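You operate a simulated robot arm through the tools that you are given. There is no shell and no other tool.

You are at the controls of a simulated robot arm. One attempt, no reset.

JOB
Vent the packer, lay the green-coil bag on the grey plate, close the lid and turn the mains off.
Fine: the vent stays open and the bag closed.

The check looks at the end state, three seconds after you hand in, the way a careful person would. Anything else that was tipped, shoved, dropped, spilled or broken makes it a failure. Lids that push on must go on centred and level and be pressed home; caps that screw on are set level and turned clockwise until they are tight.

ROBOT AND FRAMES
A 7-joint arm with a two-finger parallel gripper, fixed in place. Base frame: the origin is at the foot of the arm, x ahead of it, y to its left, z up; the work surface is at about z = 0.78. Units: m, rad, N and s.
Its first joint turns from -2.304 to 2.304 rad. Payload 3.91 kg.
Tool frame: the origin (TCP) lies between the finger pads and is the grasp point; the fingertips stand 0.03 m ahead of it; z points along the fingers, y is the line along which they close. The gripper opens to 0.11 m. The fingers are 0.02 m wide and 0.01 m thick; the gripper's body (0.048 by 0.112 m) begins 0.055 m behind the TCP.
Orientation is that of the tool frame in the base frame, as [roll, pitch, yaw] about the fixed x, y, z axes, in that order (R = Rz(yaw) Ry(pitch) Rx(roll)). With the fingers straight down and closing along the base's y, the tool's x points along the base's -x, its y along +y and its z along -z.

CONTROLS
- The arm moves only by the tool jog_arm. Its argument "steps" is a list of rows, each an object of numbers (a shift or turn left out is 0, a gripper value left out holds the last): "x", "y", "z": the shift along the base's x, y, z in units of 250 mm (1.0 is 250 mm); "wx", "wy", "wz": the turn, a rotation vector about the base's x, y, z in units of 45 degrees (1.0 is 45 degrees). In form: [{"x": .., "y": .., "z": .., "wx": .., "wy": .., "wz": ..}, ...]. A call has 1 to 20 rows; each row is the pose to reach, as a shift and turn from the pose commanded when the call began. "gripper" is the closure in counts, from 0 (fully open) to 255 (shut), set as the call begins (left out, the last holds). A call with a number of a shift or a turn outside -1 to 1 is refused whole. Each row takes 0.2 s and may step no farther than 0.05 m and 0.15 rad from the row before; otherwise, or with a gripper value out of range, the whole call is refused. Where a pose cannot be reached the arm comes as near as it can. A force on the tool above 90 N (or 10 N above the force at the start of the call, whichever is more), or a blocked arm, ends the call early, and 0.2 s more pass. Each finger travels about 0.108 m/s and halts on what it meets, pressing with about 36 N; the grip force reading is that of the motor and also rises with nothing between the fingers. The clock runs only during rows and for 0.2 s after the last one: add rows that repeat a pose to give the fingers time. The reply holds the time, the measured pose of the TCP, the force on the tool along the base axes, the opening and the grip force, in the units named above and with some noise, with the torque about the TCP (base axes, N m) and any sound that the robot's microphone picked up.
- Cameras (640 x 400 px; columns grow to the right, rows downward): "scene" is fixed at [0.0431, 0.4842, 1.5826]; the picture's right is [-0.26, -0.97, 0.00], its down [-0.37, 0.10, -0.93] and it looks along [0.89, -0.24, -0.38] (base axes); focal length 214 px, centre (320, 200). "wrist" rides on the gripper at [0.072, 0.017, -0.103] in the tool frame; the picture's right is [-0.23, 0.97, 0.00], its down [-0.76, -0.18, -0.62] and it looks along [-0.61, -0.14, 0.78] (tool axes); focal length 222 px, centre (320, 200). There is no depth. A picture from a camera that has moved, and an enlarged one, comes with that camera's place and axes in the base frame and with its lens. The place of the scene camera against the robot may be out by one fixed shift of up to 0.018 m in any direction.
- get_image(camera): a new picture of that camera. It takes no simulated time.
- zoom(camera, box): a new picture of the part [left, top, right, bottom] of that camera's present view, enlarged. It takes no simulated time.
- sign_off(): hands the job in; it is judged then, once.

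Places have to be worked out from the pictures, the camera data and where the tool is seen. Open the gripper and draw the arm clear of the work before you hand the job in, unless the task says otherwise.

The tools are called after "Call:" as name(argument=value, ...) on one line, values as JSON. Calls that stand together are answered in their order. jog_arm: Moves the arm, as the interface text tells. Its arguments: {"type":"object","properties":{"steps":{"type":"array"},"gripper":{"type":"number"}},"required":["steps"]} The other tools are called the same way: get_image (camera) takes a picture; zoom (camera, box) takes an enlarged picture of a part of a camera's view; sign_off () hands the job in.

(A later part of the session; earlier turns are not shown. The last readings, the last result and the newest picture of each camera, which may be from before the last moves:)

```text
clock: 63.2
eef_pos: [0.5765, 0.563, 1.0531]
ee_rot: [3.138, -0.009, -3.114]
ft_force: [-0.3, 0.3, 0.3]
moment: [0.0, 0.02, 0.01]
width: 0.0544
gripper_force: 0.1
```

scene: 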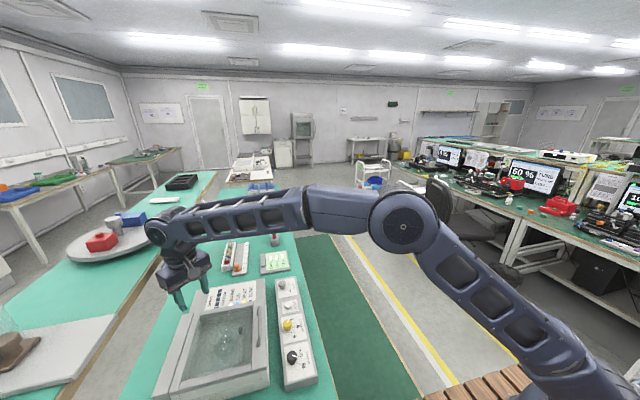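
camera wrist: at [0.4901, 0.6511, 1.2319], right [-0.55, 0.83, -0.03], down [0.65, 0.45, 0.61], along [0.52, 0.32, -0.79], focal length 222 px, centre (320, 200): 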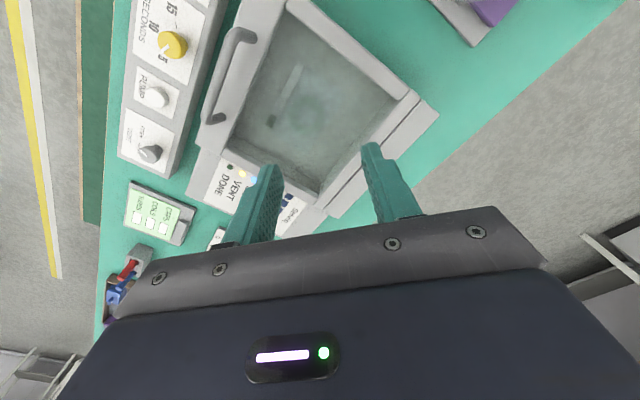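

Small orientation corrections, then down to the grip height (TCP z ≈ 0.938).

Call:
jog_arm(steps=[{"y": 0.006, "z": -0.1, "wx": -0.005, "wy": -0.011, "wz": -0.035}, {"y": 0.006, "z": -0.2, "wx": -0.005, "wy": -0.011, "wz": -0.035}, {"y": 0.006, "z": -0.3, "wx": -0.005, "wy": -0.011, "wz": -0.035}, {"y": 0.006, "z": -0.38, "wx": -0.005, "wy": -0.011, "wz": -0.035}, {"y": 0.006, "z": -0.43, "wx": -0.005, "wy": -0.011, "wz": -0.035}, {"y": 0.006, "z": -0.46, "wx": -0.005, "wy": -0.011, "wz": -0.035}, {"y": 0.006, "z": -0.46, "wx": -0.005, "wy": -0.011, "wz": -0.035}])

Call:
get_image(camera="wrist")

```text
clock: 64.8
eef_pos: [0.5762, 0.5669, 0.9369]
ee_rot: [-3.14, -0.001, 3.14]
ft_force: [-1.0, -0.7, -0.5]
moment: [-0.03, 0.04, -0.01]
width: 0.0539
gripper_force: 0.0
```

```text
taken
camera wrist: at [0.5047, 0.5836, 1.041], right [0.23, 0.97, 0.0], down [0.76, -0.18, 0.62], along [0.61, -0.14, -0.78], focal length 222 px, centre (320, 200)
```

wrist: 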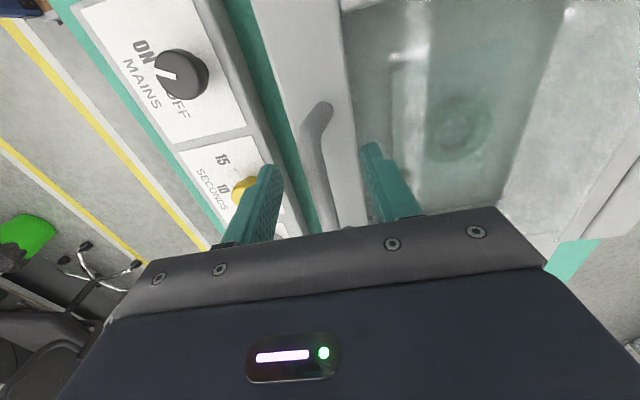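

The bar is between the fingers. I shift 1.5 mm to centre and close.

Call:
jog_arm(steps=[{"y": -0.006}, {"y": -0.006}, {"y": -0.006}, {"y": -0.006}], gripper=245)

```text
clock: 65.8
eef_pos: [0.5759, 0.5644, 0.937]
ee_rot: [-3.139, 0.0, -3.141]
ft_force: [-1.5, -2.9, -0.1]
moment: [-0.07, 0.18, 0.09]
width: 0.0137
gripper_force: 44.6
```

Centred grip with hardly any side load. I lift the lid to about 12°.

Call:
jog_arm(steps=[{"y": 0.01, "z": 0.048}, {"y": 0.022, "z": 0.095}, {"y": 0.036, "z": 0.142}, {"y": 0.053, "z": 0.188}, {"y": 0.053, "z": 0.188}])

```text
clock: 67.0
eef_pos: [0.5761, 0.5783, 0.9824]
ee_rot: [-3.138, 0.001, -3.139]
ft_force: [1.5, 12.5, -6.0]
moment: [0.19, -0.13, -0.01]
width: 0.0136
gripper_force: 44.9
```

I lower to about 5° and release there, so that a fall would be only ~2 cm.

Call:
jog_arm(steps=[{"y": -0.018, "z": -0.054}, {"y": -0.035, "z": -0.106}, {"y": -0.035, "z": -0.106}])

Call:
zoom(camera="scene", box=[200, 320, 290, 400])

Call:
jog_arm(steps=[{"y": 0.0}, {"y": 0.0}], gripper=190)

Call:
zoom(camera="scene", box=[200, 320, 290, 400])

```text
clock: 67.8
eef_pos: [0.5752, 0.5687, 0.9576]
ee_rot: [-3.141, 0.0, 3.141]
ft_force: [-2.1, 9.7, -1.5]
moment: [0.25, 0.28, 0.01]
width: 0.0135
gripper_force: 45.1
```

```text
5.00 times, centred on (245, 360) of scene
camera zoom: at [0.0431, 0.4842, 1.5826], right [-0.26, -0.97, 0.0], down [-0.37, 0.1, -0.93], along [0.89, -0.24, -0.38], focal length 1072 px, centre (695, -600)
```

zoom: 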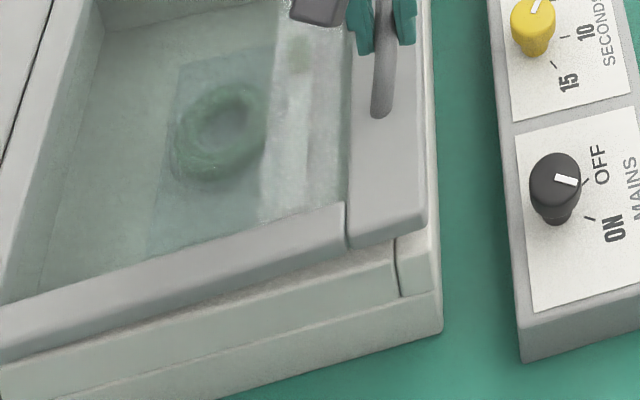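

```text
clock: 68.4
eef_pos: [0.5764, 0.5684, 0.9571]
ee_rot: [-3.139, 0.0, 3.14]
ft_force: [-0.4, 0.5, 0.7]
moment: [-0.01, -0.04, 0.03]
width: 0.028
gripper_force: 0.0
```

```text
5.00 times, centred on (245, 360) of scene
camera zoom: at [0.0431, 0.4842, 1.5826], right [-0.26, -0.97, 0.0], down [-0.37, 0.1, -0.93], along [0.89, -0.24, -0.38], focal length 1072 px, centre (695, -600)
```

zoom: 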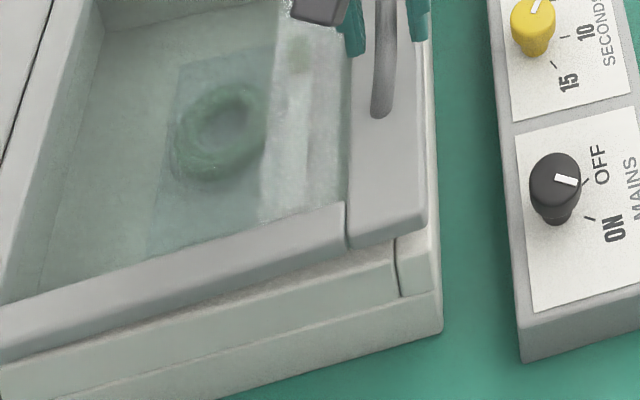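

The lid stayed put at 5° after release. I wait another second and compare to be sure it isn't creeping.

Call:
jog_arm(steps=[{"y": 0.0}, {"y": 0.0}, {"y": 0.0}, {"y": 0.0}, {"y": 0.0}, {"y": 0.0}])

Call:
zoom(camera="scene", box=[200, 320, 290, 400])

```text
clock: 69.8
eef_pos: [0.5761, 0.5689, 0.9579]
ee_rot: [-3.142, 0.001, -3.141]
ft_force: [-0.2, 0.1, 0.4]
moment: [-0.02, -0.06, -0.02]
width: 0.0279
gripper_force: 0.1
```

```text
5.00 times, centred on (245, 360) of scene
camera zoom: at [0.0431, 0.4842, 1.5826], right [-0.26, -0.97, 0.0], down [-0.37, 0.1, -0.93], along [0.89, -0.24, -0.38], focal length 1072 px, centre (695, -600)
```

zoom: 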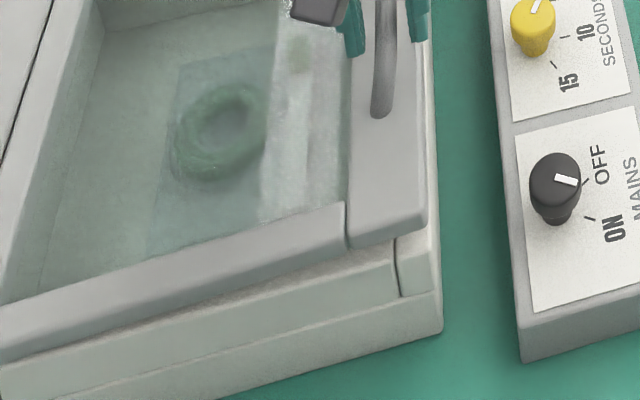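

The lid holds itself by hinge friction, which solves the problem: I only need to raise it to ~58° with the handle (inside the safe zone) and can leave it there. I regrip the bar.

Call:
jog_arm(steps=[{"y": 0.0}, {"y": 0.0}, {"y": 0.0}], gripper=245)

Call:
jog_arm(steps=[{"y": 0.011, "z": 0.039}, {"y": 0.024, "z": 0.078}, {"y": 0.055, "z": 0.153}, {"y": 0.093, "z": 0.226}, {"y": 0.136, "z": 0.294}, {"y": 0.184, "z": 0.36}, {"y": 0.184, "z": 0.36}])

```text
clock: 70.6
eef_pos: [0.5761, 0.5683, 0.9562]
ee_rot: [-3.14, 0.0, 3.141]
ft_force: [1.7, 6.7, -2.1]
moment: [0.1, -0.21, 0.03]
width: 0.0136
gripper_force: 44.9
```

```text
clock: 72.2
eef_pos: [0.5755, 0.6136, 1.0475]
ee_rot: [-3.14, 0.0, -3.141]
ft_force: [5.7, -7.0, 4.3]
moment: [-0.16, -0.82, -0.14]
width: 0.0137
gripper_force: 44.9
```

Good, small forces at 30°. On to about 58° (final TCP y ≈ 0.704, clear of the problem zone).

Call:
jog_arm(steps=[{"y": 0.054, "z": 0.061}, {"y": 0.114, "z": 0.117}, {"y": 0.179, "z": 0.167}, {"y": 0.213, "z": 0.19}, {"y": 0.248, "z": 0.212}, {"y": 0.284, "z": 0.231}, {"y": 0.32, "z": 0.249}, {"y": 0.35, "z": 0.262}, {"y": 0.35, "z": 0.262}])

Call:
zoom(camera="scene", box=[120, 200, 340, 400])

```text
clock: 74.2
eef_pos: [0.5765, 0.7007, 1.1143]
ee_rot: [-3.141, 0.001, -3.141]
ft_force: [5.1, -13.7, 30.3]
moment: [-0.24, -0.14, -0.42]
width: 0.0134
gripper_force: 44.8
```

```text
2.00 times, centred on (230, 300) of scene
camera zoom: at [0.0431, 0.4842, 1.5826], right [-0.26, -0.97, 0.0], down [-0.37, 0.1, -0.93], along [0.89, -0.24, -0.38], focal length 429 px, centre (500, 0)
```

zoom: 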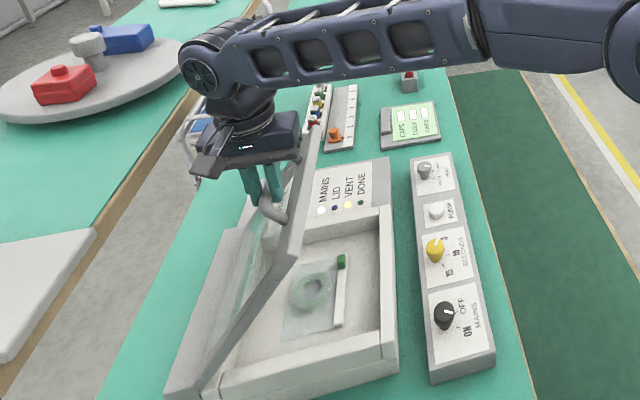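

The lid is at about 57°. I open the fingers slightly and withdraw straight up.

Call:
jog_arm(steps=[{"z": 0.0}, {"z": 0.0}, {"z": 0.0}], gripper=196)

Call:
jog_arm(steps=[{"z": 0.04}, {"z": 0.08}, {"z": 0.14}, {"z": 0.22}, {"y": -0.1, "z": 0.34}, {"y": -0.24, "z": 0.44}, {"y": -0.38, "z": 0.48}])

Call:
zoom(camera="scene", box=[120, 200, 340, 400])

Call:
get_image(camera="wrist")

```text
clock: 75.0
eef_pos: [0.5764, 0.7031, 1.1129]
ee_rot: [-3.14, 0.0, -3.141]
ft_force: [0.4, -0.6, 0.3]
moment: [-0.01, -0.02, 0.01]
width: 0.0254
gripper_force: 0.1
```

```text
clock: 76.6
eef_pos: [0.577, 0.6074, 1.2322]
ee_rot: [-3.139, 0.0, 3.14]
ft_force: [-1.0, 1.2, -0.9]
moment: [-0.05, 0.0, 0.01]
width: 0.0252
gripper_force: 0.2
```

```text
2.00 times, centred on (230, 300) of scene
camera zoom: at [0.0431, 0.4842, 1.5826], right [-0.26, -0.97, 0.0], down [-0.37, 0.1, -0.93], along [0.89, -0.24, -0.38], focal length 429 px, centre (500, 0)
```

zoom: 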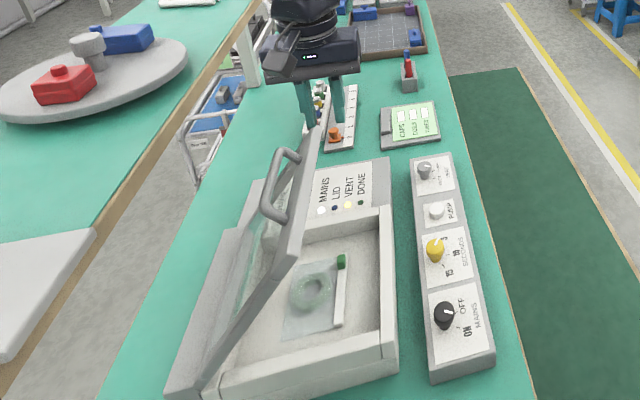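

```text
taken
camera wrist: at [0.5048, 0.624, 1.3365], right [0.23, 0.97, 0.0], down [0.76, -0.18, 0.62], along [0.61, -0.14, -0.78], focal length 222 px, centre (320, 200)
```

wrist: 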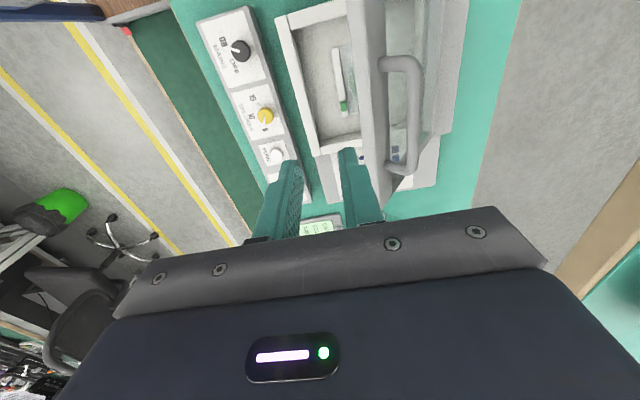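

The lid stays open on its own and the bag is exposed. I zoom on the bag to measure its strip.

Call:
zoom(camera="wrist", box=[270, 0, 430, 170])

Call:
zoom(camera="scene", box=[210, 300, 320, 390])

```text
2.35 times, centred on (350, 85) of wrist
camera zoom: at [0.5048, 0.624, 1.3365], right [0.23, 0.97, 0.0], down [0.76, -0.18, 0.62], along [0.61, -0.14, -0.78], focal length 523 px, centre (249, 471)
```

zoom: 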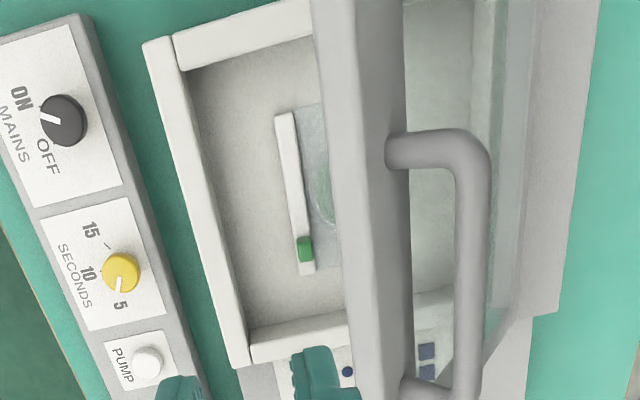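

```text
4.44 times, centred on (265, 345) of scene
camera zoom: at [0.0431, 0.4842, 1.5826], right [-0.26, -0.97, 0.0], down [-0.37, 0.1, -0.93], along [0.89, -0.24, -0.38], focal length 953 px, centre (564, -444)
```

zoom: 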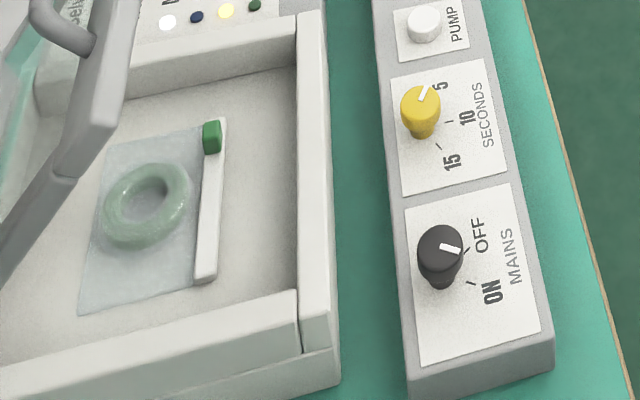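

The strip lies along x (≈0.55–0.68) at y≈0.643, z≈0.82, deep in the chamber; the wrist needs more room under the lid, so I'll nudge the lid to ~66° from inside with closed fingertips. First I tilt the tool 22° (pointing toward +y) in free air and check tracking.

Call:
jog_arm(steps=[{"y": -0.04, "wx": 0.12}, {"y": -0.08, "wx": 0.24}, {"y": -0.12, "wx": 0.37}, {"y": -0.16, "wx": 0.5}, {"y": -0.16, "wx": 0.5}], gripper=250)

Call:
get_image(camera="scene")

Call:
get_image(camera="wrist")

```text
clock: 77.8
eef_pos: [0.5756, 0.566, 1.2327]
ee_rot: [2.75, 0.0, -3.14]
ft_force: [0.3, 0.1, -0.4]
moment: [-0.02, 0.0, 0.01]
width: 0.0024
gripper_force: 0.1
```

```text
taken
```

scene: 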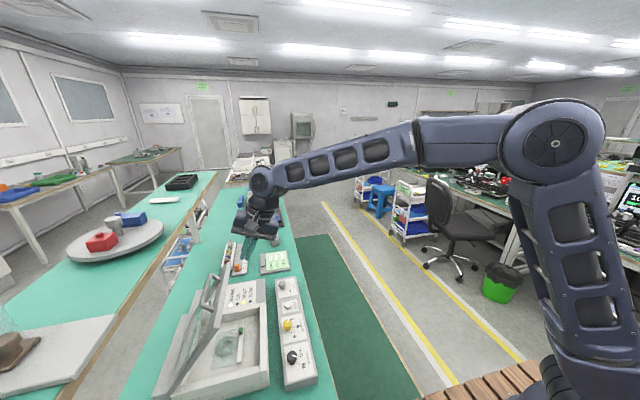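

```text
taken
camera wrist: at [0.5046, 0.5432, 1.3361], right [0.23, 0.9, 0.37], down [0.76, -0.4, 0.51], along [0.61, 0.17, -0.78], focal length 222 px, centre (320, 200)
```

wrist: 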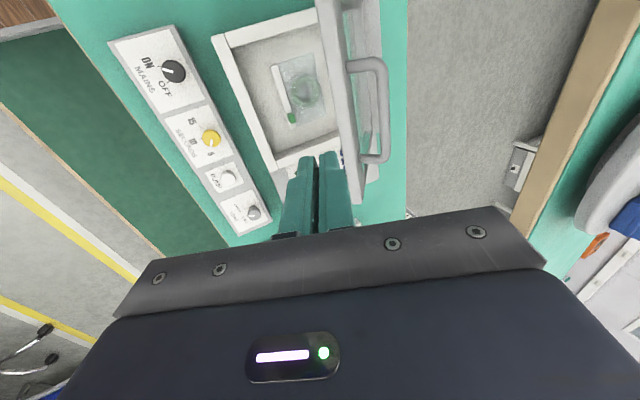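

Tracking is good. I lower the closed fingertips in front of the lid's underside edge (TCP z≈1.088), then approach in +y.

Call:
jog_arm(steps=[{"y": 0.0, "z": -0.15}, {"y": 0.0, "z": -0.3}, {"y": 0.0, "z": -0.45}, {"y": 0.02, "z": -0.579}, {"y": 0.1, "z": -0.579}, {"y": 0.18, "z": -0.579}])

Call:
zoom(camera="scene", box=[140, 220, 320, 400])

Call:
get_image(camera="wrist")

```text
clock: 79.2
eef_pos: [0.5758, 0.6109, 1.0865]
ee_rot: [2.752, 0.0, -3.141]
ft_force: [-1.0, 0.0, 0.0]
moment: [0.01, 0.03, -0.02]
width: 0.0022
gripper_force: 0.0
```

```text
2.22 times, centred on (230, 310) of scene
camera zoom: at [0.0431, 0.4842, 1.5826], right [-0.26, -0.97, 0.0], down [-0.37, 0.1, -0.93], along [0.89, -0.24, -0.38], focal length 477 px, centre (520, -44)
```

zoom: 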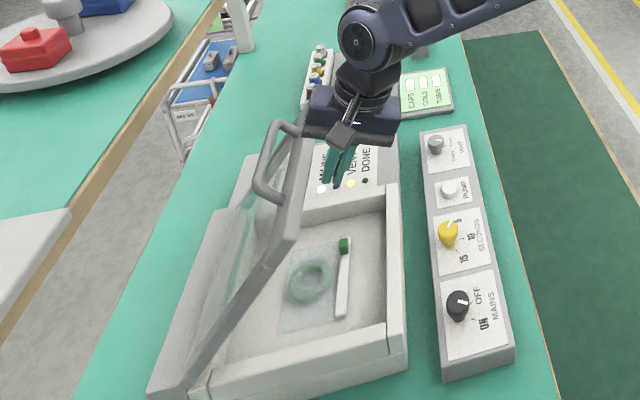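

```text
taken
camera wrist: at [0.5049, 0.5881, 1.191], right [0.23, 0.9, 0.37], down [0.76, -0.4, 0.51], along [0.61, 0.17, -0.78], focal length 222 px, centre (320, 200)
```

wrist: 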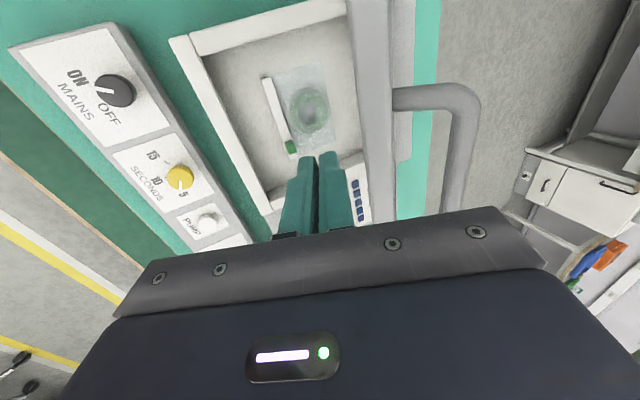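

The fingers are inside the lid edge with a small gap. I push slowly in +y to about TCP y = 0.675.

Call:
jog_arm(steps=[{"y": 0.04}, {"y": 0.08}, {"y": 0.12}, {"y": 0.16}])

Call:
zoom(camera="scene", box=[140, 220, 320, 400])

```text
clock: 80.2
eef_pos: [0.576, 0.6514, 1.0887]
ee_rot: [2.75, 0.001, -3.14]
ft_force: [-0.1, 0.2, -0.1]
moment: [0.01, 0.0, 0.0]
width: 0.0021
gripper_force: 0.0
```

```text
2.22 times, centred on (230, 310) of scene
camera zoom: at [0.0431, 0.4842, 1.5826], right [-0.26, -0.97, 0.0], down [-0.37, 0.1, -0.93], along [0.89, -0.24, -0.38], focal length 477 px, centre (520, -44)
```

zoom: 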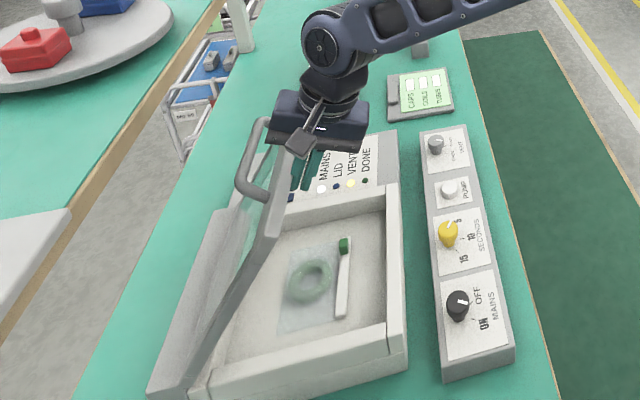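

The lid is yielding easily (now roughly 64°). I push another 2.5 cm.

Call:
jog_arm(steps=[{"y": 0.03}, {"y": 0.06}, {"y": 0.1}])

Call:
zoom(camera="scene", box=[140, 220, 320, 400])

Call:
get_image(camera="wrist")

```text
clock: 81.1
eef_pos: [0.5719, 0.6851, 1.1034]
ee_rot: [2.733, 0.017, -3.135]
ft_force: [30.1, -27.5, 57.7]
moment: [0.88, 0.47, -0.21]
width: 0.0007
gripper_force: 0.1
stopped in row 3: the force on the tool passed its limit at 94 N (the readings are from after the stop); the commanded pose is now the measured one
```

```text
2.22 times, centred on (230, 310) of scene
camera zoom: at [0.0431, 0.4842, 1.5826], right [-0.26, -0.97, 0.0], down [-0.37, 0.1, -0.93], along [0.89, -0.24, -0.38], focal length 477 px, centre (520, -44)
```

zoom: 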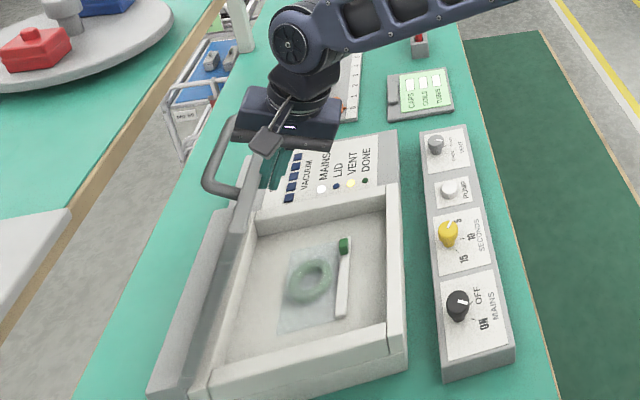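

```text
taken
camera wrist: at [0.4991, 0.6594, 1.2055], right [0.22, 0.89, 0.39], down [0.76, -0.41, 0.51], along [0.62, 0.18, -0.76], focal length 222 px, centre (320, 200)
```

wrist: 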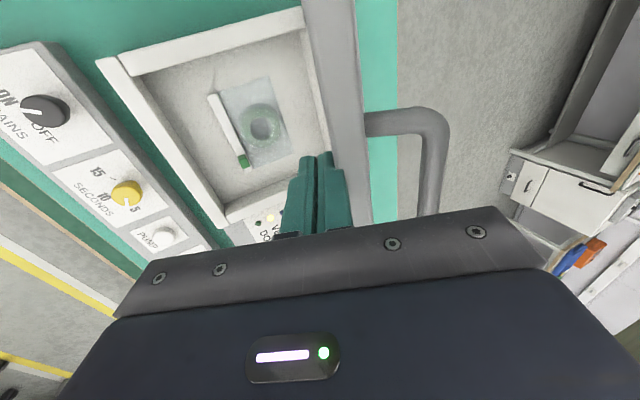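

The lid has come to roughly 75° and the resistance rose, so that's enough. I back off in −y.

Call:
jog_arm(steps=[{"y": -0.02}, {"y": -0.05}, {"y": -0.1}, {"y": -0.16}, {"y": -0.24}, {"y": -0.36}])

Call:
zoom(camera="scene", box=[140, 220, 320, 400])

Call:
get_image(camera="wrist")

```text
clock: 82.5
eef_pos: [0.5655, 0.5987, 1.0953]
ee_rot: [2.743, 0.005, -3.127]
ft_force: [0.1, 0.0, 0.0]
moment: [-0.1, -0.01, -0.01]
width: 0.0023
gripper_force: 0.1
```

```text
2.22 times, centred on (230, 310) of scene
camera zoom: at [0.0431, 0.4842, 1.5826], right [-0.26, -0.97, 0.0], down [-0.37, 0.1, -0.93], along [0.89, -0.24, -0.38], focal length 477 px, centre (520, -44)
```

zoom: 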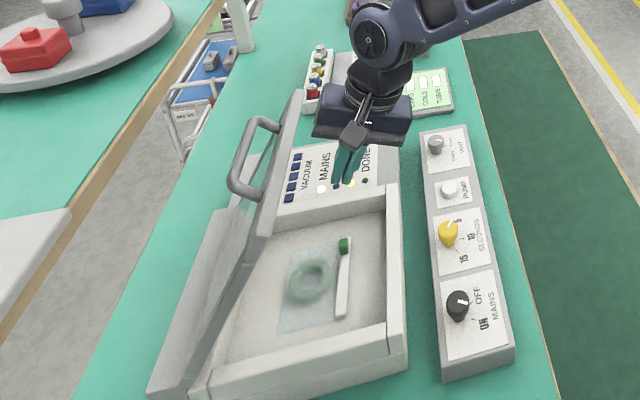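

```text
taken
camera wrist: at [0.4944, 0.573, 1.1973], right [0.21, 0.9, 0.38], down [0.76, -0.4, 0.51], along [0.61, 0.18, -0.77], focal length 222 px, centre (320, 200)
```

wrist: 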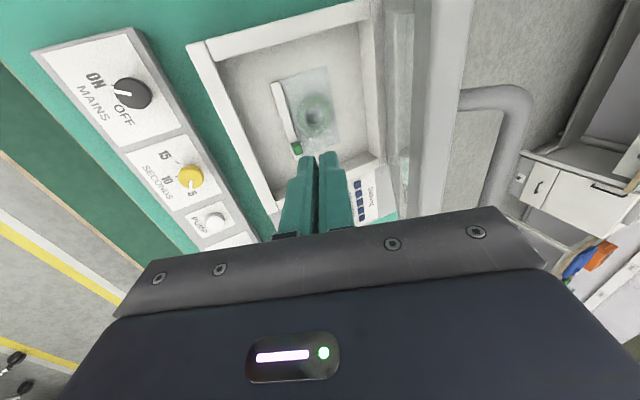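

The lid settled back to about 63° and stays; that leaves ~3.5 cm for the wrist with this 22° tilt. I zoom to refine the strip's position.

Call:
zoom(camera="wrist", box=[230, 40, 370, 170])

Call:
zoom(camera="scene", box=[245, 310, 310, 370])

```text
3.08 times, centred on (300, 105) of wrist
camera zoom: at [0.4944, 0.573, 1.1973], right [0.21, 0.9, 0.38], down [0.76, -0.4, 0.51], along [0.61, 0.18, -0.77], focal length 684 px, centre (382, 492)
```

zoom: 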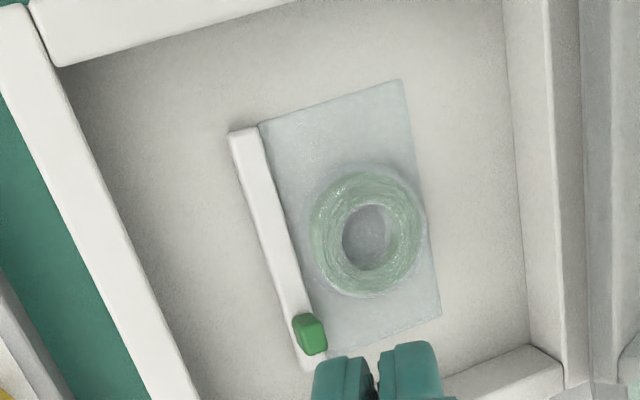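

```text
6.67 times, centred on (278, 340) of scene
camera zoom: at [0.0431, 0.4842, 1.5826], right [-0.26, -0.97, 0.0], down [-0.37, 0.1, -0.93], along [0.89, -0.24, -0.38], focal length 1430 px, centre (603, -733)
```

zoom: 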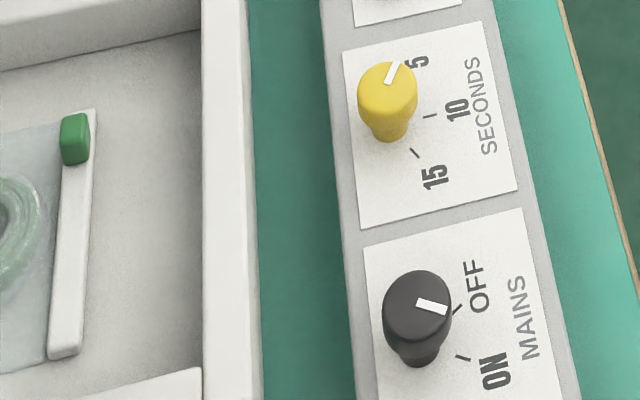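

A 22° tilt would lift one finger off the low strip, so I want the lid more open (≈77°) to pick nearly vertically. I tilt the tool to 45° so the fingertip leads, then push again on the underside.

Call:
jog_arm(steps=[{"wx": 0.12, "wz": -0.019}, {"wx": 0.24, "wz": -0.019}, {"wx": 0.37, "wz": -0.019}, {"wx": 0.49, "wz": -0.019}, {"wx": 0.49, "wz": -0.019}])

Call:
jog_arm(steps=[{"y": 0.06}, {"y": 0.12}, {"y": 0.17}])

Call:
zoom(camera="scene", box=[140, 220, 320, 400])

Call:
get_image(camera="wrist")

```text
clock: 83.7
eef_pos: [0.566, 0.5979, 1.0954]
ee_rot: [2.357, 0.009, 3.136]
ft_force: [0.6, 0.9, -0.4]
moment: [0.03, 0.02, -0.03]
width: 0.0024
gripper_force: 0.0
```

```text
clock: 84.5
eef_pos: [0.5656, 0.6398, 1.096]
ee_rot: [2.358, 0.009, 3.136]
ft_force: [0.3, 0.1, 0.7]
moment: [0.02, -0.02, 0.0]
width: 0.0023
gripper_force: 0.1
```

```text
2.22 times, centred on (230, 310) of scene
camera zoom: at [0.0431, 0.4842, 1.5826], right [-0.26, -0.97, 0.0], down [-0.37, 0.1, -0.93], along [0.89, -0.24, -0.38], focal length 477 px, centre (520, -44)
```

zoom: 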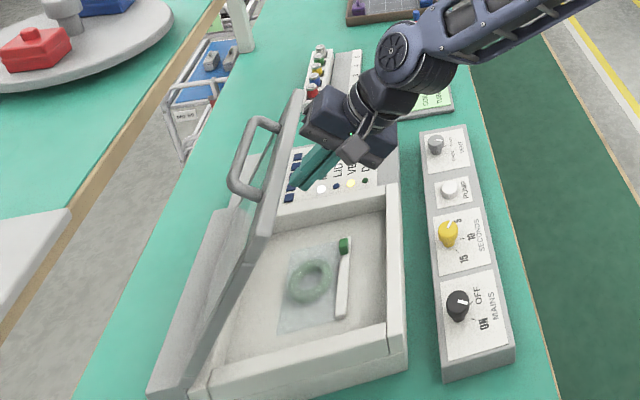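

```text
taken
camera wrist: at [0.4936, 0.5799, 1.1819], right [0.23, 0.69, 0.69], down [0.76, -0.57, 0.32], along [0.61, 0.45, -0.65], focal length 222 px, centre (320, 200)
```

wrist: 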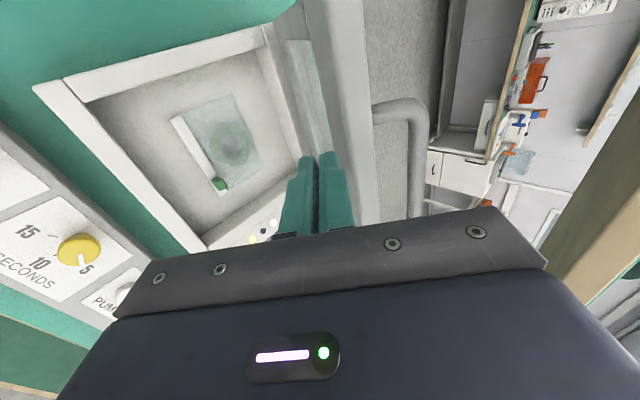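

Fingertips are just short of the rail. I push slowly, 1 cm per row, to TCP y≈0.69.

Call:
jog_arm(steps=[{"y": 0.035}, {"y": 0.07}, {"y": 0.105}, {"y": 0.14}, {"y": 0.17}, {"y": 0.2}])

Call:
zoom(camera="scene", box=[140, 220, 320, 400])

```text
clock: 85.9
eef_pos: [0.5661, 0.6911, 1.0959]
ee_rot: [2.357, 0.007, 3.135]
ft_force: [-0.3, 0.1, -0.2]
moment: [0.03, -0.02, 0.06]
width: 0.0021
gripper_force: 0.1
```

```text
2.22 times, centred on (230, 310) of scene
camera zoom: at [0.0431, 0.4842, 1.5826], right [-0.26, -0.97, 0.0], down [-0.37, 0.1, -0.93], along [0.89, -0.24, -0.38], focal length 477 px, centre (520, -44)
```

zoom: 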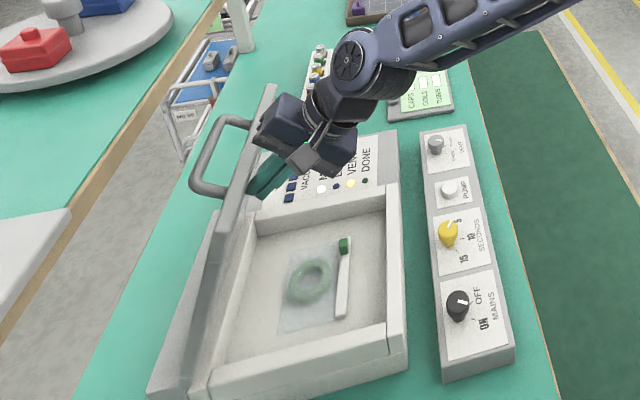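

The lid is now at about 73° and moves without load. Another 1.5 cm.

Call:
jog_arm(steps=[{"y": 0.03}, {"y": 0.06}, {"y": 0.06}])

Call:
jog_arm(steps=[{"y": -0.04}, {"y": -0.1}, {"y": -0.2}, {"y": -0.34}, {"y": -0.48}])

Call:
zoom(camera="scene", box=[140, 220, 320, 400])

```text
clock: 86.7
eef_pos: [0.5669, 0.7062, 1.0965]
ee_rot: [2.359, 0.009, 3.137]
ft_force: [0.5, 0.4, -0.3]
moment: [-0.02, -0.01, 0.01]
width: 0.0022
gripper_force: 0.0
```

```text
clock: 87.9
eef_pos: [0.5658, 0.5847, 1.0961]
ee_rot: [2.358, 0.008, 3.136]
ft_force: [-0.3, 0.6, -0.6]
moment: [-0.02, 0.0, -0.02]
width: 0.0023
gripper_force: 0.1
```

```text
2.22 times, centred on (230, 310) of scene
camera zoom: at [0.0431, 0.4842, 1.5826], right [-0.26, -0.97, 0.0], down [-0.37, 0.1, -0.93], along [0.89, -0.24, -0.38], focal length 477 px, centre (520, -44)
```

zoom: 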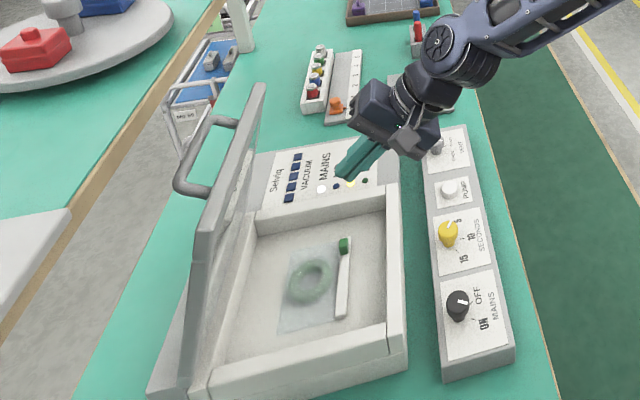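

The lid now stands at about 77° by itself. I return the tool to 8° tilt, open the fingers to 45 mm and move over the strip.

Call:
jog_arm(steps=[{"wx": -0.14, "wy": -0.008, "x": 0.03, "z": 0.05}, {"wx": -0.28, "wy": -0.008, "x": 0.06, "z": 0.08}, {"wx": -0.42, "wy": -0.008, "x": 0.1, "z": 0.1}, {"wx": -0.56, "wy": -0.008, "x": 0.14, "z": 0.1}, {"wx": -0.7, "wy": -0.008, "x": 0.17, "y": 0.06, "z": 0.08}, {"wx": -0.82, "wy": -0.008, "x": 0.185, "y": 0.14, "z": 0.0}, {"wx": -0.82, "wy": -0.008, "x": 0.185, "y": 0.21, "z": -0.1}, {"wx": -0.82, "wy": -0.008, "x": 0.185, "y": 0.21, "z": -0.26}, {"wx": -0.82, "wy": -0.008, "x": 0.185, "y": 0.21, "z": -0.4}], gripper=150)

Call:
get_image(camera="wrist")

Call:
zoom(camera="scene", box=[140, 220, 320, 400])

```text
clock: 89.9
eef_pos: [0.6114, 0.636, 0.9968]
ee_rot: [3.002, 0.017, -3.14]
ft_force: [-0.4, 0.4, 0.3]
moment: [0.0, -0.02, 0.0]
width: 0.0451
gripper_force: 0.0
```

```text
taken
camera wrist: at [0.5387, 0.6387, 1.1012], right [0.22, 0.96, 0.14], down [0.75, -0.26, 0.6], along [0.62, -0.03, -0.78], focal length 222 px, centre (320, 200)
```

wrist: 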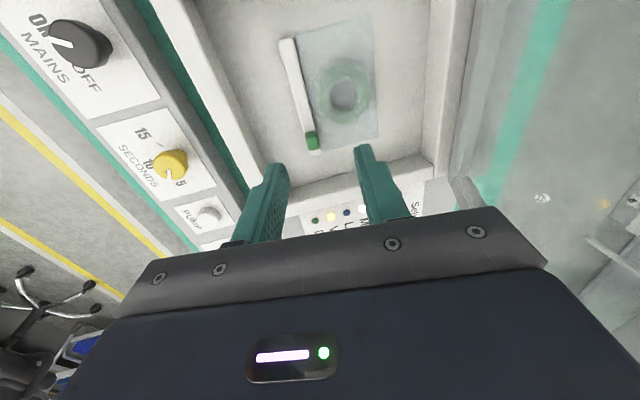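

```text
2.22 times, centred on (230, 310) of scene
camera zoom: at [0.0431, 0.4842, 1.5826], right [-0.26, -0.97, 0.0], down [-0.37, 0.1, -0.93], along [0.89, -0.24, -0.38], focal length 477 px, centre (520, -44)
```

zoom: 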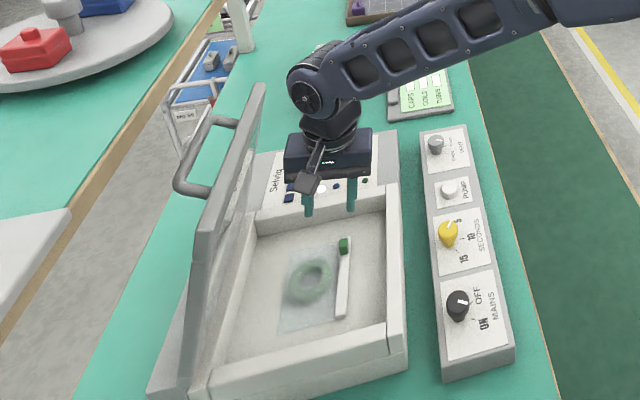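

The strip is at y≈0.641, x 0.551–0.677. I correct the small pitch and go down to z≈0.87 for a check.

Call:
jog_arm(steps=[{"y": 0.004, "z": -0.12, "wy": 0.01}, {"y": 0.004, "z": -0.24, "wy": 0.02}, {"y": 0.004, "z": -0.36, "wy": 0.02}, {"y": 0.004, "z": -0.46, "wy": 0.02}, {"y": 0.004, "z": -0.507, "wy": 0.02}, {"y": 0.004, "z": -0.507, "wy": 0.02}])

Call:
get_image(camera="wrist")

Call:
zoom(camera="scene", box=[200, 280, 310, 380])

```text
clock: 91.3
eef_pos: [0.6125, 0.6394, 0.8717]
ee_rot: [2.998, 0.003, -3.14]
ft_force: [-3.7, -6.7, 37.1]
moment: [0.82, 0.13, 0.19]
width: 0.0448
gripper_force: 0.0
```

```text
taken
camera wrist: at [0.541, 0.6407, 0.9782], right [0.22, 0.96, 0.14], down [0.76, -0.26, 0.59], along [0.61, -0.03, -0.79], focal length 222 px, centre (320, 200)
```

wrist: 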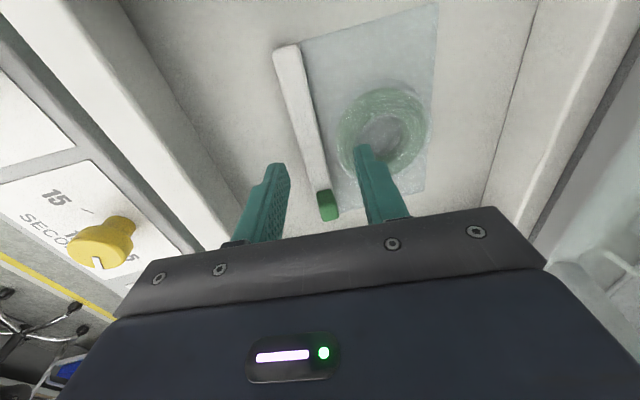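

```text
4.00 times, centred on (255, 330) of scene
camera zoom: at [0.0431, 0.4842, 1.5826], right [-0.26, -0.97, 0.0], down [-0.37, 0.1, -0.93], along [0.89, -0.24, -0.38], focal length 858 px, centre (580, -320)
```

zoom: 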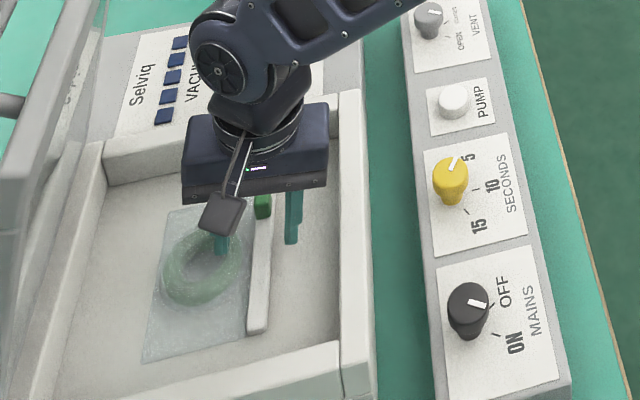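

The +y finger tip has touched the coil (≈37 N), so the gap beside the strip is too narrow here. I lift off and shift to the strip's near end (x≈0.568), beyond the coil, with a smaller opening.

Call:
jog_arm(steps=[{"z": 0.06}, {"z": 0.14}, {"x": -0.09, "z": 0.14}, {"x": -0.177, "z": 0.14}, {"x": -0.177, "z": 0.14}], gripper=170)

Call:
get_image(camera="wrist")

Call:
zoom(camera="scene", box=[200, 280, 310, 380])

```text
clock: 92.5
eef_pos: [0.5663, 0.6387, 0.9041]
ee_rot: [3.002, 0.0, -3.141]
ft_force: [0.9, 0.1, -0.2]
moment: [0.01, 0.01, -0.01]
width: 0.0363
gripper_force: 0.1
```

```text
taken
camera wrist: at [0.4966, 0.6407, 1.0099], right [0.22, 0.96, 0.14], down [0.76, -0.26, 0.59], along [0.61, -0.03, -0.79], focal length 222 px, centre (320, 200)
```

wrist: 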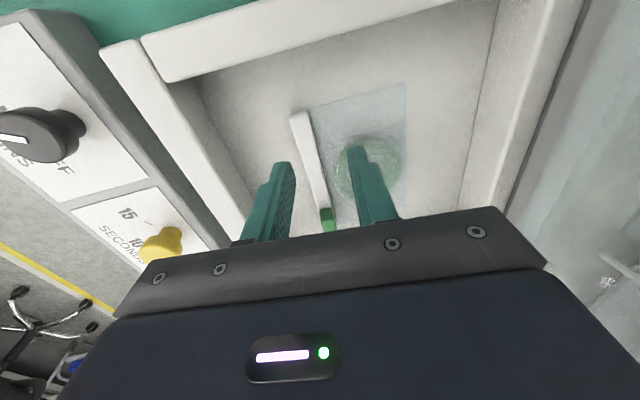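

```text
4.00 times, centred on (255, 330) of scene
camera zoom: at [0.0431, 0.4842, 1.5826], right [-0.26, -0.97, 0.0], down [-0.37, 0.1, -0.93], along [0.89, -0.24, -0.38], focal length 858 px, centre (580, -320)
```

zoom: 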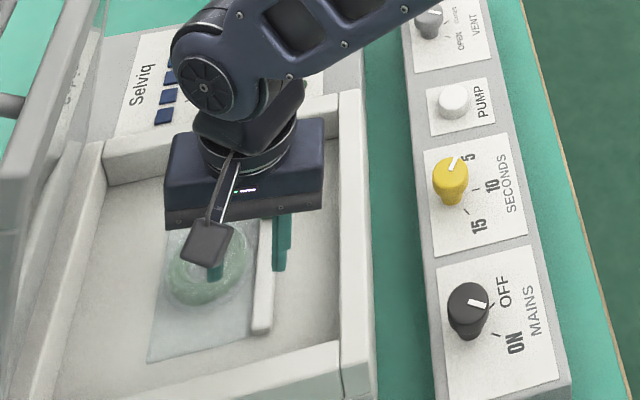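

The near end is free of the coil and centred. I descend to TCP z≈0.852, watching force.

Call:
jog_arm(steps=[{"x": 0.006, "y": -0.004, "z": -0.07}, {"x": 0.006, "y": -0.004, "z": -0.14}, {"x": 0.006, "y": -0.004, "z": -0.18}, {"x": 0.006, "y": -0.004, "z": -0.208}, {"x": 0.006, "y": -0.004, "z": -0.208}])

Call:
get_image(camera="wrist")

Call:
zoom(camera="scene", box=[200, 290, 300, 380])

```text
clock: 93.3
eef_pos: [0.5571, 0.6536, 0.873]
ee_rot: [2.986, 0.005, -3.124]
ft_force: [-5.7, 0.3, 24.3]
moment: [0.65, 0.33, 0.21]
width: 0.0391
gripper_force: 2.8
stopped in row 4: the force on the tool passed its limit at 105 N (the readings are from after the stop); the commanded pose is now the measured one
```

```text
taken
camera wrist: at [0.4854, 0.6538, 0.9782], right [0.21, 0.97, 0.15], down [0.76, -0.26, 0.59], along [0.61, -0.01, -0.79], focal length 222 px, centre (320, 200)
```

wrist: 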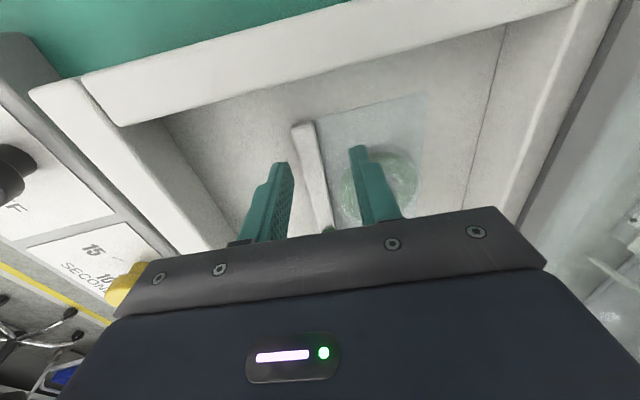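

```text
4.44 times, centred on (250, 335) of scene
camera zoom: at [0.0431, 0.4842, 1.5826], right [-0.26, -0.97, 0.0], down [-0.37, 0.1, -0.93], along [0.89, -0.24, -0.38], focal length 953 px, centre (631, -400)
```

zoom: 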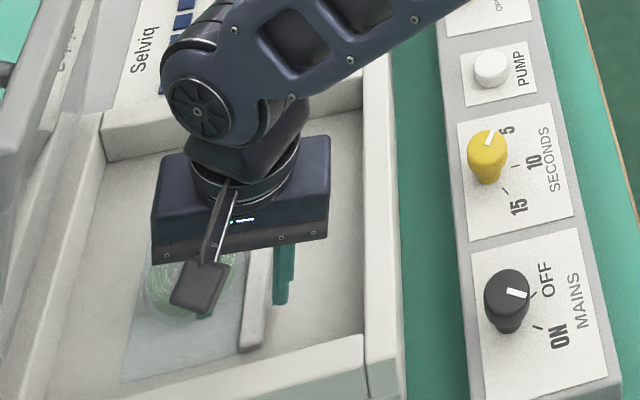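

The +y finger again met something at tip height ≈0.845 (the bag body, not the strip). I rise a little and look closely at the bag's shape.

Call:
jog_arm(steps=[{"z": 0.05}, {"z": 0.12}, {"x": 0.02, "y": -0.03, "z": 0.2}, {"x": 0.045, "y": -0.058, "z": 0.28}])

Call:
zoom(camera="wrist", box=[250, 60, 430, 230])

Call:
zoom(camera="scene", box=[220, 320, 280, 370])

```text
clock: 94.3
eef_pos: [0.5706, 0.6382, 0.9407]
ee_rot: [2.992, 0.007, -3.125]
ft_force: [-0.3, 0.1, -0.5]
moment: [0.02, 0.01, 0.0]
width: 0.0366
gripper_force: 0.1
```

```text
2.35 times, centred on (340, 145) of wrist
camera zoom: at [0.4991, 0.6383, 1.0457], right [0.21, 0.97, 0.15], down [0.76, -0.26, 0.59], along [0.61, -0.01, -0.79], focal length 523 px, centre (273, 329)
```

zoom: 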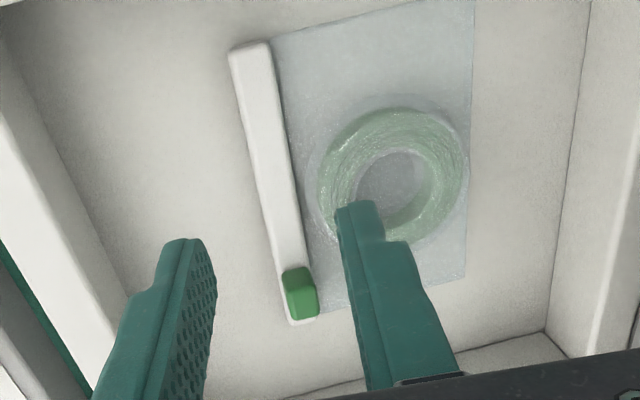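

```text
8.00 times, centred on (250, 345) of scene
camera zoom: at [0.0431, 0.4842, 1.5826], right [-0.26, -0.97, 0.0], down [-0.37, 0.1, -0.93], along [0.89, -0.24, -0.38], focal length 1716 px, centre (880, -960)
```

zoom: 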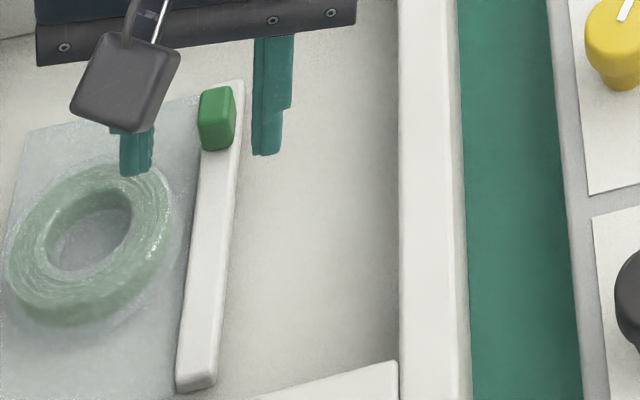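

The bag was dragged about 12 mm (strip now ≈ from (0.539,0.655) to (0.670,0.652)), still flat on the chamber floor. I align with the strip again at its very end, with a narrower 26 mm opening, and will come down in small steps reading force.

Call:
jog_arm(steps=[{"x": -0.04, "y": 0.025, "z": -0.05, "wz": -0.025}, {"x": -0.086, "y": 0.051, "z": -0.12, "wz": -0.053}, {"x": -0.086, "y": 0.051, "z": -0.16, "wz": -0.053}, {"x": -0.086, "y": 0.051, "z": -0.16, "wz": -0.053}], gripper=195)

Call:
get_image(camera="wrist")

Call:
zoom(camera="wrist", box=[260, 90, 420, 230])

```text
clock: 95.3
eef_pos: [0.5477, 0.6508, 0.9]
ee_rot: [2.99, 0.007, 3.114]
ft_force: [-0.4, -0.3, -1.1]
moment: [0.0, 0.03, 0.03]
width: 0.0261
gripper_force: 0.1
```

```text
taken
camera wrist: at [0.4771, 0.6543, 1.0054], right [0.25, 0.96, 0.15], down [0.75, -0.29, 0.59], along [0.61, -0.04, -0.79], focal length 222 px, centre (320, 200)
```

wrist: 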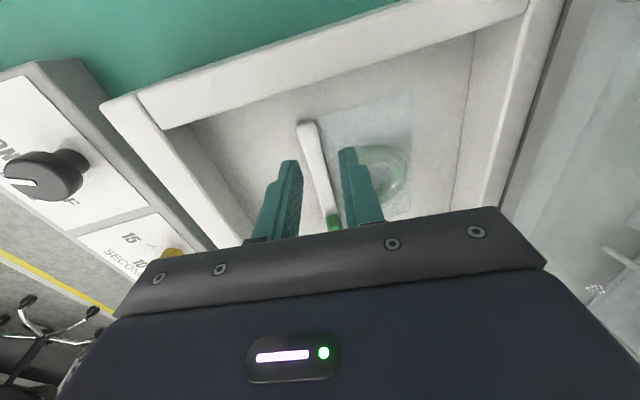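

```text
2.86 times, centred on (340, 160) of wrist
camera zoom: at [0.4771, 0.6543, 1.0054], right [0.25, 0.96, 0.15], down [0.75, -0.29, 0.59], along [0.61, -0.04, -0.79], focal length 635 px, centre (263, 314)
```

zoom: 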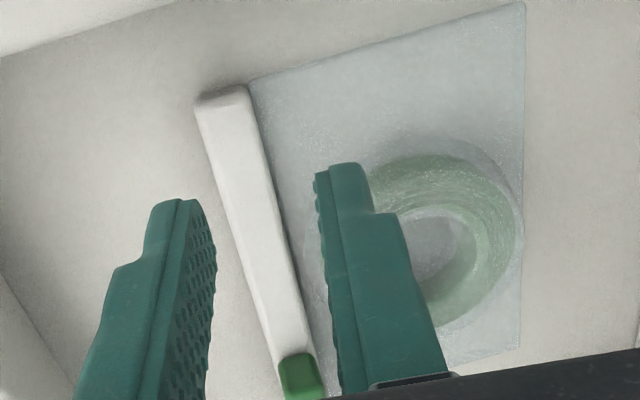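

Centred on the strip end. I step down to z≈0.876 and read the force.

Call:
jog_arm(steps=[{"z": -0.05}, {"z": -0.096}, {"z": -0.096}])

Call:
jog_arm(steps=[{"z": -0.016}, {"z": -0.016}])

```text
clock: 96.1
eef_pos: [0.5494, 0.6516, 0.8756]
ee_rot: [2.989, 0.006, 3.115]
ft_force: [0.5, 0.3, -0.5]
moment: [0.0, 0.0, -0.01]
width: 0.0259
gripper_force: 0.0
```

```text
clock: 96.7
eef_pos: [0.5487, 0.6511, 0.8743]
ee_rot: [2.987, 0.006, 3.114]
ft_force: [-3.0, -3.9, 21.5]
moment: [0.3, 0.1, 0.01]
width: 0.0257
gripper_force: 0.0
```

Contact on the +y finger again at tip height ≈0.8465, right beside the strip: the bag body is a pillow about that high. I probe the strip's own top the same way by shifting 18 mm toward −y.

Call:
jog_arm(steps=[{"z": 0.04}, {"y": -0.036, "z": 0.04}, {"y": -0.072, "z": 0.04}, {"y": -0.072, "z": 0.01}, {"y": -0.072, "z": -0.008}, {"y": -0.072, "z": -0.008}])

Call:
jog_arm(steps=[{"z": -0.02}, {"z": -0.02}])

```text
clock: 98.1
eef_pos: [0.5493, 0.633, 0.8701]
ee_rot: [2.989, 0.005, 3.116]
ft_force: [-0.7, 0.6, -0.7]
moment: [-0.01, 0.01, 0.0]
width: 0.0259
gripper_force: 0.0
```

```text
clock: 98.7
eef_pos: [0.5484, 0.6329, 0.8657]
ee_rot: [2.989, 0.004, 3.115]
ft_force: [0.1, 0.0, -0.1]
moment: [-0.02, 0.01, 0.0]
width: 0.0259
gripper_force: 0.0
```

No contact yet at tip z≈0.839. I keep stepping down 4 mm at a time.

Call:
jog_arm(steps=[{"z": -0.016}, {"z": -0.016}])

Call:
jog_arm(steps=[{"z": -0.012}, {"z": -0.012}])

```text
clock: 99.3
eef_pos: [0.5489, 0.6328, 0.8619]
ee_rot: [2.99, 0.006, 3.115]
ft_force: [-0.5, -1.5, 8.6]
moment: [0.13, 0.03, -0.01]
width: 0.0258
gripper_force: 0.0
```

```text
clock: 99.9
eef_pos: [0.5487, 0.6324, 0.8613]
ee_rot: [2.986, 0.006, 3.116]
ft_force: [-4.2, -7.1, 44.2]
moment: [0.6, 0.18, 0.02]
width: 0.0255
gripper_force: 0.0
```

So the strip (top 0.8345) is lower than the bag body beside it (top 0.8465) and can't be straddled alone; instead I'll grip the whole bag across y (≈85 mm, gripper opens 110 mm). To get wrist room from the lid, I first drag it ~35 mm toward −y with closed, tilted fingertips pressed lightly on its top.

Call:
jog_arm(steps=[{"z": 0.08}, {"z": 0.2}, {"x": 0.1, "z": 0.24, "wx": 0.09}, {"x": 0.2, "y": 0.08, "z": 0.24, "wx": 0.18}, {"x": 0.226, "y": 0.16, "z": 0.22, "wx": 0.27}, {"x": 0.226, "y": 0.26, "z": 0.18, "wx": 0.363}, {"x": 0.226, "y": 0.26, "z": 0.12, "wx": 0.363}, {"x": 0.226, "y": 0.26, "z": 0.12, "wx": 0.363}], gripper=252)

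Call:
get_image(camera="wrist")

Call:
zoom(camera="scene", box=[160, 250, 310, 390])

```text
clock: 101.7
eef_pos: [0.6054, 0.6986, 0.8875]
ee_rot: [2.704, -0.001, 3.115]
ft_force: [-0.5, -0.2, -0.3]
moment: [0.0, 0.02, 0.01]
width: 0.0
gripper_force: 36.4
```

```text
taken
camera wrist: at [0.5331, 0.6718, 0.9902], right [0.25, 0.88, 0.41], down [0.75, -0.44, 0.49], along [0.61, 0.19, -0.77], focal length 222 px, centre (320, 200)
```

wrist: 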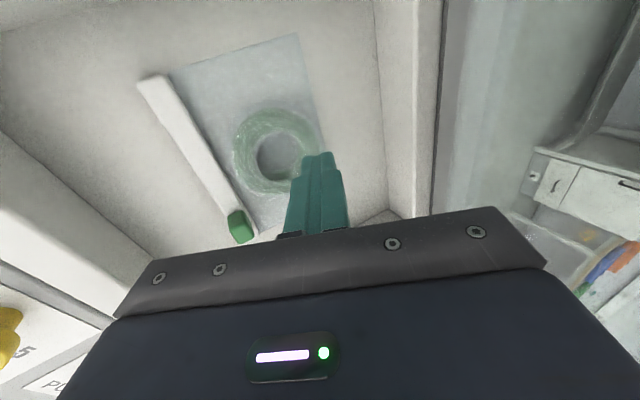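

```text
2.86 times, centred on (235, 320) of scene
camera zoom: at [0.0431, 0.4842, 1.5826], right [-0.26, -0.97, 0.0], down [-0.37, 0.1, -0.93], along [0.89, -0.24, -0.38], focal length 613 px, centre (563, -143)
```

zoom: 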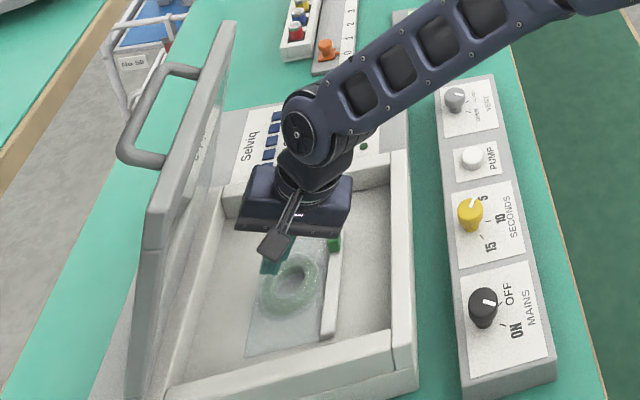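

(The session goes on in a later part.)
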